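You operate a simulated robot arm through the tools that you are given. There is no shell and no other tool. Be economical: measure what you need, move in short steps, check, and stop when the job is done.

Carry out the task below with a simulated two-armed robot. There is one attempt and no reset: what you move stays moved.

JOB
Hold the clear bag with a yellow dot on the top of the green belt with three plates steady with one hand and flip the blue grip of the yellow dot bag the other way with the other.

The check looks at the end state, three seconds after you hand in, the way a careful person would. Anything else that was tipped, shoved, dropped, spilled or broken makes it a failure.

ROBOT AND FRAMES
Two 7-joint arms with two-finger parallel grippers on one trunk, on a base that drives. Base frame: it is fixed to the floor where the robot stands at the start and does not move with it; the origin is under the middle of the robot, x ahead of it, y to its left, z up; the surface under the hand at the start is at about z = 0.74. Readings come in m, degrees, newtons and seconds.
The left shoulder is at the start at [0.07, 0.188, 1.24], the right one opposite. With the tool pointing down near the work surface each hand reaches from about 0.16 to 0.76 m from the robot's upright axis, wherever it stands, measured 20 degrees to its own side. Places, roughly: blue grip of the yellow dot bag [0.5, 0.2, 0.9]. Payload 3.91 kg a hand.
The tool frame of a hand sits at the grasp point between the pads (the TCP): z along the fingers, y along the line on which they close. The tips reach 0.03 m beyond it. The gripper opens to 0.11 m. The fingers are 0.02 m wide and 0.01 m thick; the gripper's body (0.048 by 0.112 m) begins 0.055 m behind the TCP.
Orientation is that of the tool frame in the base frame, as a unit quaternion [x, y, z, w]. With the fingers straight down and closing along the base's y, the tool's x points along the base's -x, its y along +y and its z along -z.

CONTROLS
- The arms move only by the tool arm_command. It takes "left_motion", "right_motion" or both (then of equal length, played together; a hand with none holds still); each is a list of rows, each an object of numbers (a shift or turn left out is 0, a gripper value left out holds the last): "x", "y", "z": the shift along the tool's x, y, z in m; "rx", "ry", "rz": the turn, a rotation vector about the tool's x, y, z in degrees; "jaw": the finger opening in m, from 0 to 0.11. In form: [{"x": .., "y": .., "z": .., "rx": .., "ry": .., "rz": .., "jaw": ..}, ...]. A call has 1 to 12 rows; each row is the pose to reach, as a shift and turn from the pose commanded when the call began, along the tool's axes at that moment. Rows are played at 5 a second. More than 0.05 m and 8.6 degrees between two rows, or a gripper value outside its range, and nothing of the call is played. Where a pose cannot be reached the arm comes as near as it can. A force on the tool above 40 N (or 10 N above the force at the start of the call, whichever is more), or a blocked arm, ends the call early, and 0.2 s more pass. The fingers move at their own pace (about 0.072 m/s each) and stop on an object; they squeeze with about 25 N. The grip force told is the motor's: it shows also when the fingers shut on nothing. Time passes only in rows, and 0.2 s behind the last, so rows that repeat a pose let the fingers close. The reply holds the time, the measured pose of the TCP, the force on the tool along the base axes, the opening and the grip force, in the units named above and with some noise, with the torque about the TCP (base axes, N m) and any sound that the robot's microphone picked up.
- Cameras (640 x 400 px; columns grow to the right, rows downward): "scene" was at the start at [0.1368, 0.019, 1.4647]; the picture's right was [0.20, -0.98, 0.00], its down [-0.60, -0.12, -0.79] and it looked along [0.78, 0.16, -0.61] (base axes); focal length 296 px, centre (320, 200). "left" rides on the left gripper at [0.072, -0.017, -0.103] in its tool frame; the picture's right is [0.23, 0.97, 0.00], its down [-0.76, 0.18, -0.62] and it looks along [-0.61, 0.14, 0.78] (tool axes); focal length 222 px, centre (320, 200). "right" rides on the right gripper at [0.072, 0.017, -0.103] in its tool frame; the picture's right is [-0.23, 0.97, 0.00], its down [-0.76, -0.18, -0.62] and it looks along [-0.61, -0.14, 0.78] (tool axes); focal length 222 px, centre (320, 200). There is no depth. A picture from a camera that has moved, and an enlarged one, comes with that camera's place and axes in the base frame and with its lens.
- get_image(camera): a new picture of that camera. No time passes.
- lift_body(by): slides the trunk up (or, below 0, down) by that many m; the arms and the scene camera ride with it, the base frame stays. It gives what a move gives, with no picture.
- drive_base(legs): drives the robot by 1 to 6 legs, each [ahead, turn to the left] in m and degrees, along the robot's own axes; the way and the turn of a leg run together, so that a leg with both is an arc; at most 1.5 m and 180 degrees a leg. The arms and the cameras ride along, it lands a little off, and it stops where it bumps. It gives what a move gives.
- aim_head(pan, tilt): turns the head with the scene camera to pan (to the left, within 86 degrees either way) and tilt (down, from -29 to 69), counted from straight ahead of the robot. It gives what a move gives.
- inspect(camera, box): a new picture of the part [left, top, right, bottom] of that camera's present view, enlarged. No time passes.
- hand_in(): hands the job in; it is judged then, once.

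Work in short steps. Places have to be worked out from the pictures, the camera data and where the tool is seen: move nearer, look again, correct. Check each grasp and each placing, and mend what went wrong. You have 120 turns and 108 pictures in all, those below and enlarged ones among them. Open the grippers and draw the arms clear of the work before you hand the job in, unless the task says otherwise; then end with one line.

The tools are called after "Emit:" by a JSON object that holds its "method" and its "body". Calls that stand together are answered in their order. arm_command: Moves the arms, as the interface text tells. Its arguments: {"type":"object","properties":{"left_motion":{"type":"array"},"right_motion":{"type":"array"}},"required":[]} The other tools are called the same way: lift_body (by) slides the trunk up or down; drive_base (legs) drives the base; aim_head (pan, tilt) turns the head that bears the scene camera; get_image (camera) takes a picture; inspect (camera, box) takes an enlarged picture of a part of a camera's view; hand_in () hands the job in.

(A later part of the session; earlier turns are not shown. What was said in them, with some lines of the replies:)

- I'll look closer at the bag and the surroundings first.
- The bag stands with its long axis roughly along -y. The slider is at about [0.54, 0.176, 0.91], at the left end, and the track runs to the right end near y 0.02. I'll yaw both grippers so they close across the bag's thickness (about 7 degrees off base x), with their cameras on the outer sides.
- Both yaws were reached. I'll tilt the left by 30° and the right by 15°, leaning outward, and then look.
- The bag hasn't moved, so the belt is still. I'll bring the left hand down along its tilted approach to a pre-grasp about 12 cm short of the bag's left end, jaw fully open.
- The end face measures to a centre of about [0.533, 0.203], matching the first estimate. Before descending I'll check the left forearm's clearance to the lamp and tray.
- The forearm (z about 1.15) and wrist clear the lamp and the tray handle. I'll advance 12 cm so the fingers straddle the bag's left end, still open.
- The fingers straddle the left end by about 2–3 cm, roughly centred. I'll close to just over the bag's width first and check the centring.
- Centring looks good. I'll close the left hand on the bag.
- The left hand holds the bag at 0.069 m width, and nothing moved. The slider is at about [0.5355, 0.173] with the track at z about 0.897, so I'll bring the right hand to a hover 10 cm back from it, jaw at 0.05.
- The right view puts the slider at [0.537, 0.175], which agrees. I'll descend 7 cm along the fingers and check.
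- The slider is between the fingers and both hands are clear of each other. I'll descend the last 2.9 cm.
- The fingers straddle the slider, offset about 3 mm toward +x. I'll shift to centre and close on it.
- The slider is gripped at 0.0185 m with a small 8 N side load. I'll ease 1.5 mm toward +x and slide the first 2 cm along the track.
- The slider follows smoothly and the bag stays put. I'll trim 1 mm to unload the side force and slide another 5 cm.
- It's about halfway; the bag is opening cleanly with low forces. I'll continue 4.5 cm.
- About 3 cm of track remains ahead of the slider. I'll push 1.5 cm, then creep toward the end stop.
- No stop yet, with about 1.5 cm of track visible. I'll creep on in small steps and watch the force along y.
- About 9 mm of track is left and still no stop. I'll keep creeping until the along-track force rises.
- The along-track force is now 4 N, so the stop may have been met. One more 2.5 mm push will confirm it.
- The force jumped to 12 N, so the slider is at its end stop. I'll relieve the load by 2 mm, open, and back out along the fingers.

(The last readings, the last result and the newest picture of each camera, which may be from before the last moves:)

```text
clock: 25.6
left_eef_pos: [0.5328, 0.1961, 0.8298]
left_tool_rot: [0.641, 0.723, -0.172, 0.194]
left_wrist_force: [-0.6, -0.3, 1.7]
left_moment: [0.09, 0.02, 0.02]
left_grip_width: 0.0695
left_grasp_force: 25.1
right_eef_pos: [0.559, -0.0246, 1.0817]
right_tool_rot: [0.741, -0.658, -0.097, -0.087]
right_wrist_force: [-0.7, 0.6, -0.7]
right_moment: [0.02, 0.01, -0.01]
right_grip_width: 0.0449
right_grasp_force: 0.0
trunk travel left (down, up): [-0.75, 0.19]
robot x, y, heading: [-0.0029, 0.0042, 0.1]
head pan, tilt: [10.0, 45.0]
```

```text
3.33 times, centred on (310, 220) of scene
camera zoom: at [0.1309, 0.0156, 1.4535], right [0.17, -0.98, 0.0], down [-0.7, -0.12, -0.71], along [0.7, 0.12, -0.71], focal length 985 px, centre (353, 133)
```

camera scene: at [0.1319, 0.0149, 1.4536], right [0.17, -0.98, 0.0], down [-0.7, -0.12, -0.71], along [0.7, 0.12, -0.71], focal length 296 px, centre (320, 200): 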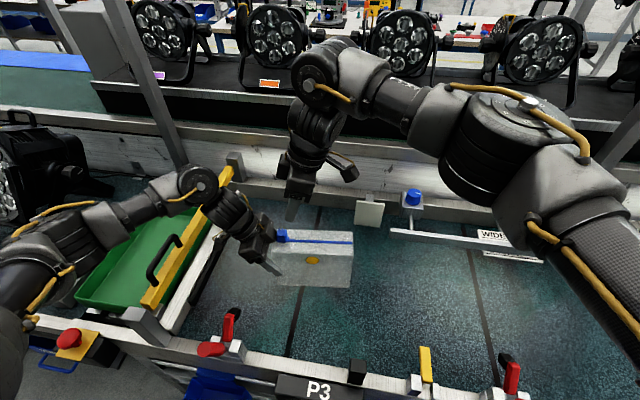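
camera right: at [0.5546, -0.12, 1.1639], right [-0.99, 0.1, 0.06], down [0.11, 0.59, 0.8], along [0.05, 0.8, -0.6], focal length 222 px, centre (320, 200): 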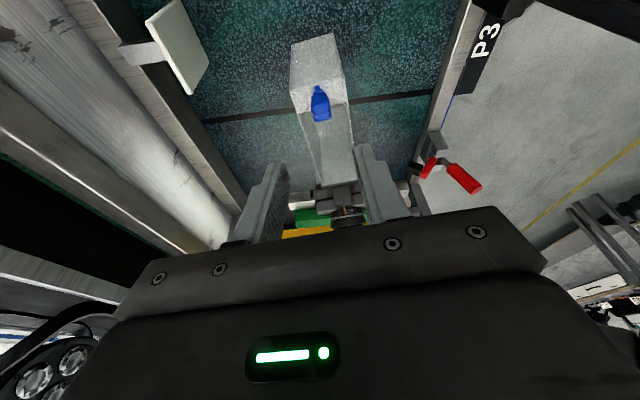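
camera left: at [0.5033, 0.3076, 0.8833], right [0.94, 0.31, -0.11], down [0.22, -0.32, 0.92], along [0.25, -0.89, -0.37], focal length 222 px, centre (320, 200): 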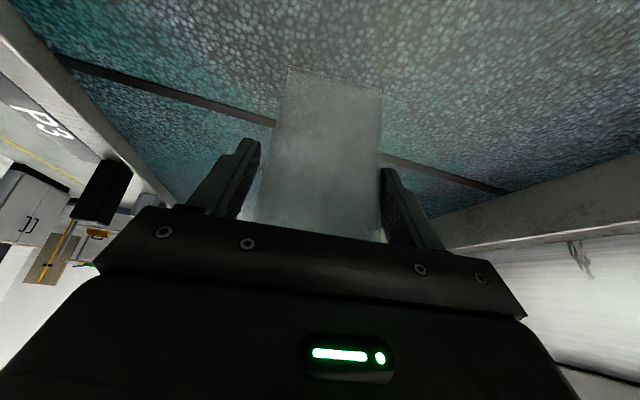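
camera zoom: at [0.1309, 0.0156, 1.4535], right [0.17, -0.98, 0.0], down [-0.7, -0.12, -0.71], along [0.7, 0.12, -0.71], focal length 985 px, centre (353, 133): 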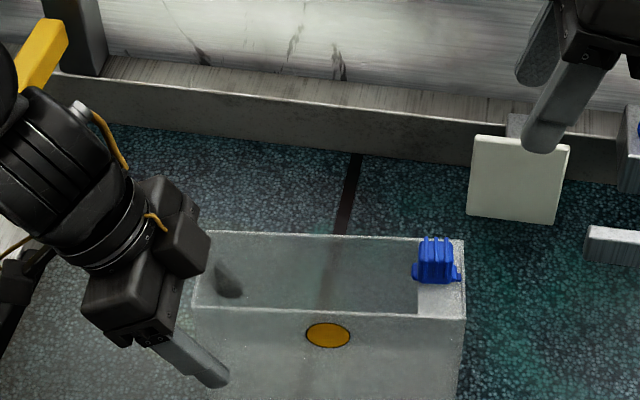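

The slider now sits at the right end and the bag is unmoved. I'll open the left hand and withdraw along its approach line.

Emit:
{"method": "arm_command", "body": {"left_motion": [{"jaw": 0.075}, {"jaw": 0.1}, {"jaw": 0.105}, {"jaw": 0.105}, {"z": -0.03}, {"z": -0.07}, {"z": -0.11}, {"z": -0.15}, {"z": -0.19}, {"z": -0.23}, {"z": -0.27}, {"z": -0.3}], "right_motion": [{"z": 0}, {"z": 0}, {"z": 0}, {"z": 0}, {"x": 0.02, "z": -0.01}, {"x": 0.04, "z": -0.03}, {"x": 0.06, "z": -0.05}, {"x": 0.08, "z": -0.07}, {"x": 0.1, "z": -0.09}, {"x": 0.1, "z": -0.1}, {"x": 0.1, "z": -0.1}, {"x": 0.1, "z": -0.1}]}}

Emit:
{"method": "get_image", "body": {"camera": "scene"}}

Emit:
{"method": "inspect", "body": {"camera": "scene", "box": [220, 160, 400, 280]}}

```text
clock: 28.2
left_eef_pos: [0.516, 0.3436, 1.0882]
left_tool_rot: [0.641, 0.722, -0.171, 0.194]
left_wrist_force: [-0.4, -0.3, -0.3]
left_moment: [0.04, -0.01, 0.01]
left_grip_width: 0.105
left_grasp_force: 0.0
right_eef_pos: [0.5728, -0.1452, 1.15]
right_tool_rot: [0.741, -0.659, -0.097, -0.088]
right_wrist_force: [-0.1, -0.2, 0.4]
right_moment: [0.01, -0.02, 0.02]
right_grip_width: 0.0451
right_grasp_force: 0.0
trunk travel left (down, up): [-0.75, 0.19]
robot x, y, heading: [-0.0, 0.0032, -0.0]
head pan, tilt: [10.0, 45.0]
```

```text
71 pictures are left
camera scene: at [0.1311, 0.0152, 1.4536], right [0.17, -0.98, 0.0], down [-0.7, -0.12, -0.71], along [0.7, 0.12, -0.71], focal length 296 px, centre (320, 200)
```

scene: 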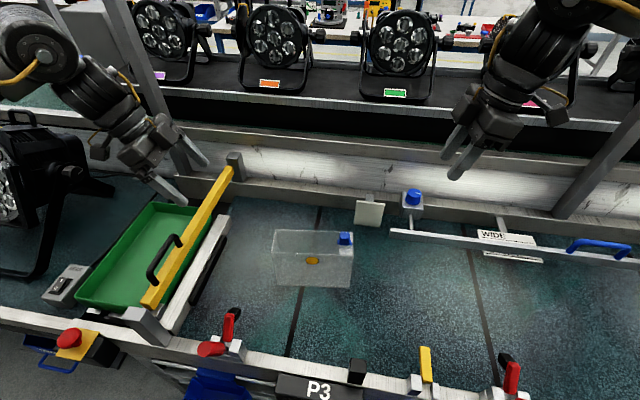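

```text
3.33 times, centred on (310, 220) of scene
camera zoom: at [0.1311, 0.0152, 1.4536], right [0.17, -0.98, 0.0], down [-0.7, -0.12, -0.71], along [0.7, 0.12, -0.71], focal length 985 px, centre (353, 133)
```

zoom: 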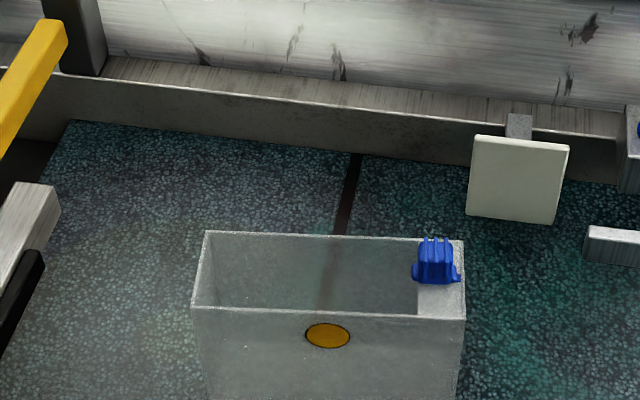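

The slider is at the far end, the bag stands where it was, nothing else moved, and both hands are clear, so I'm handing in.

Emit:
{"method": "hand_in", "body": {}}

```text
The job is handed in.
```

I held the yellow-dot bag steady with the left hand and slid its blue grip to the opposite end, up to its stop, with the right; the bag did not shift and nothing else was disturbed.
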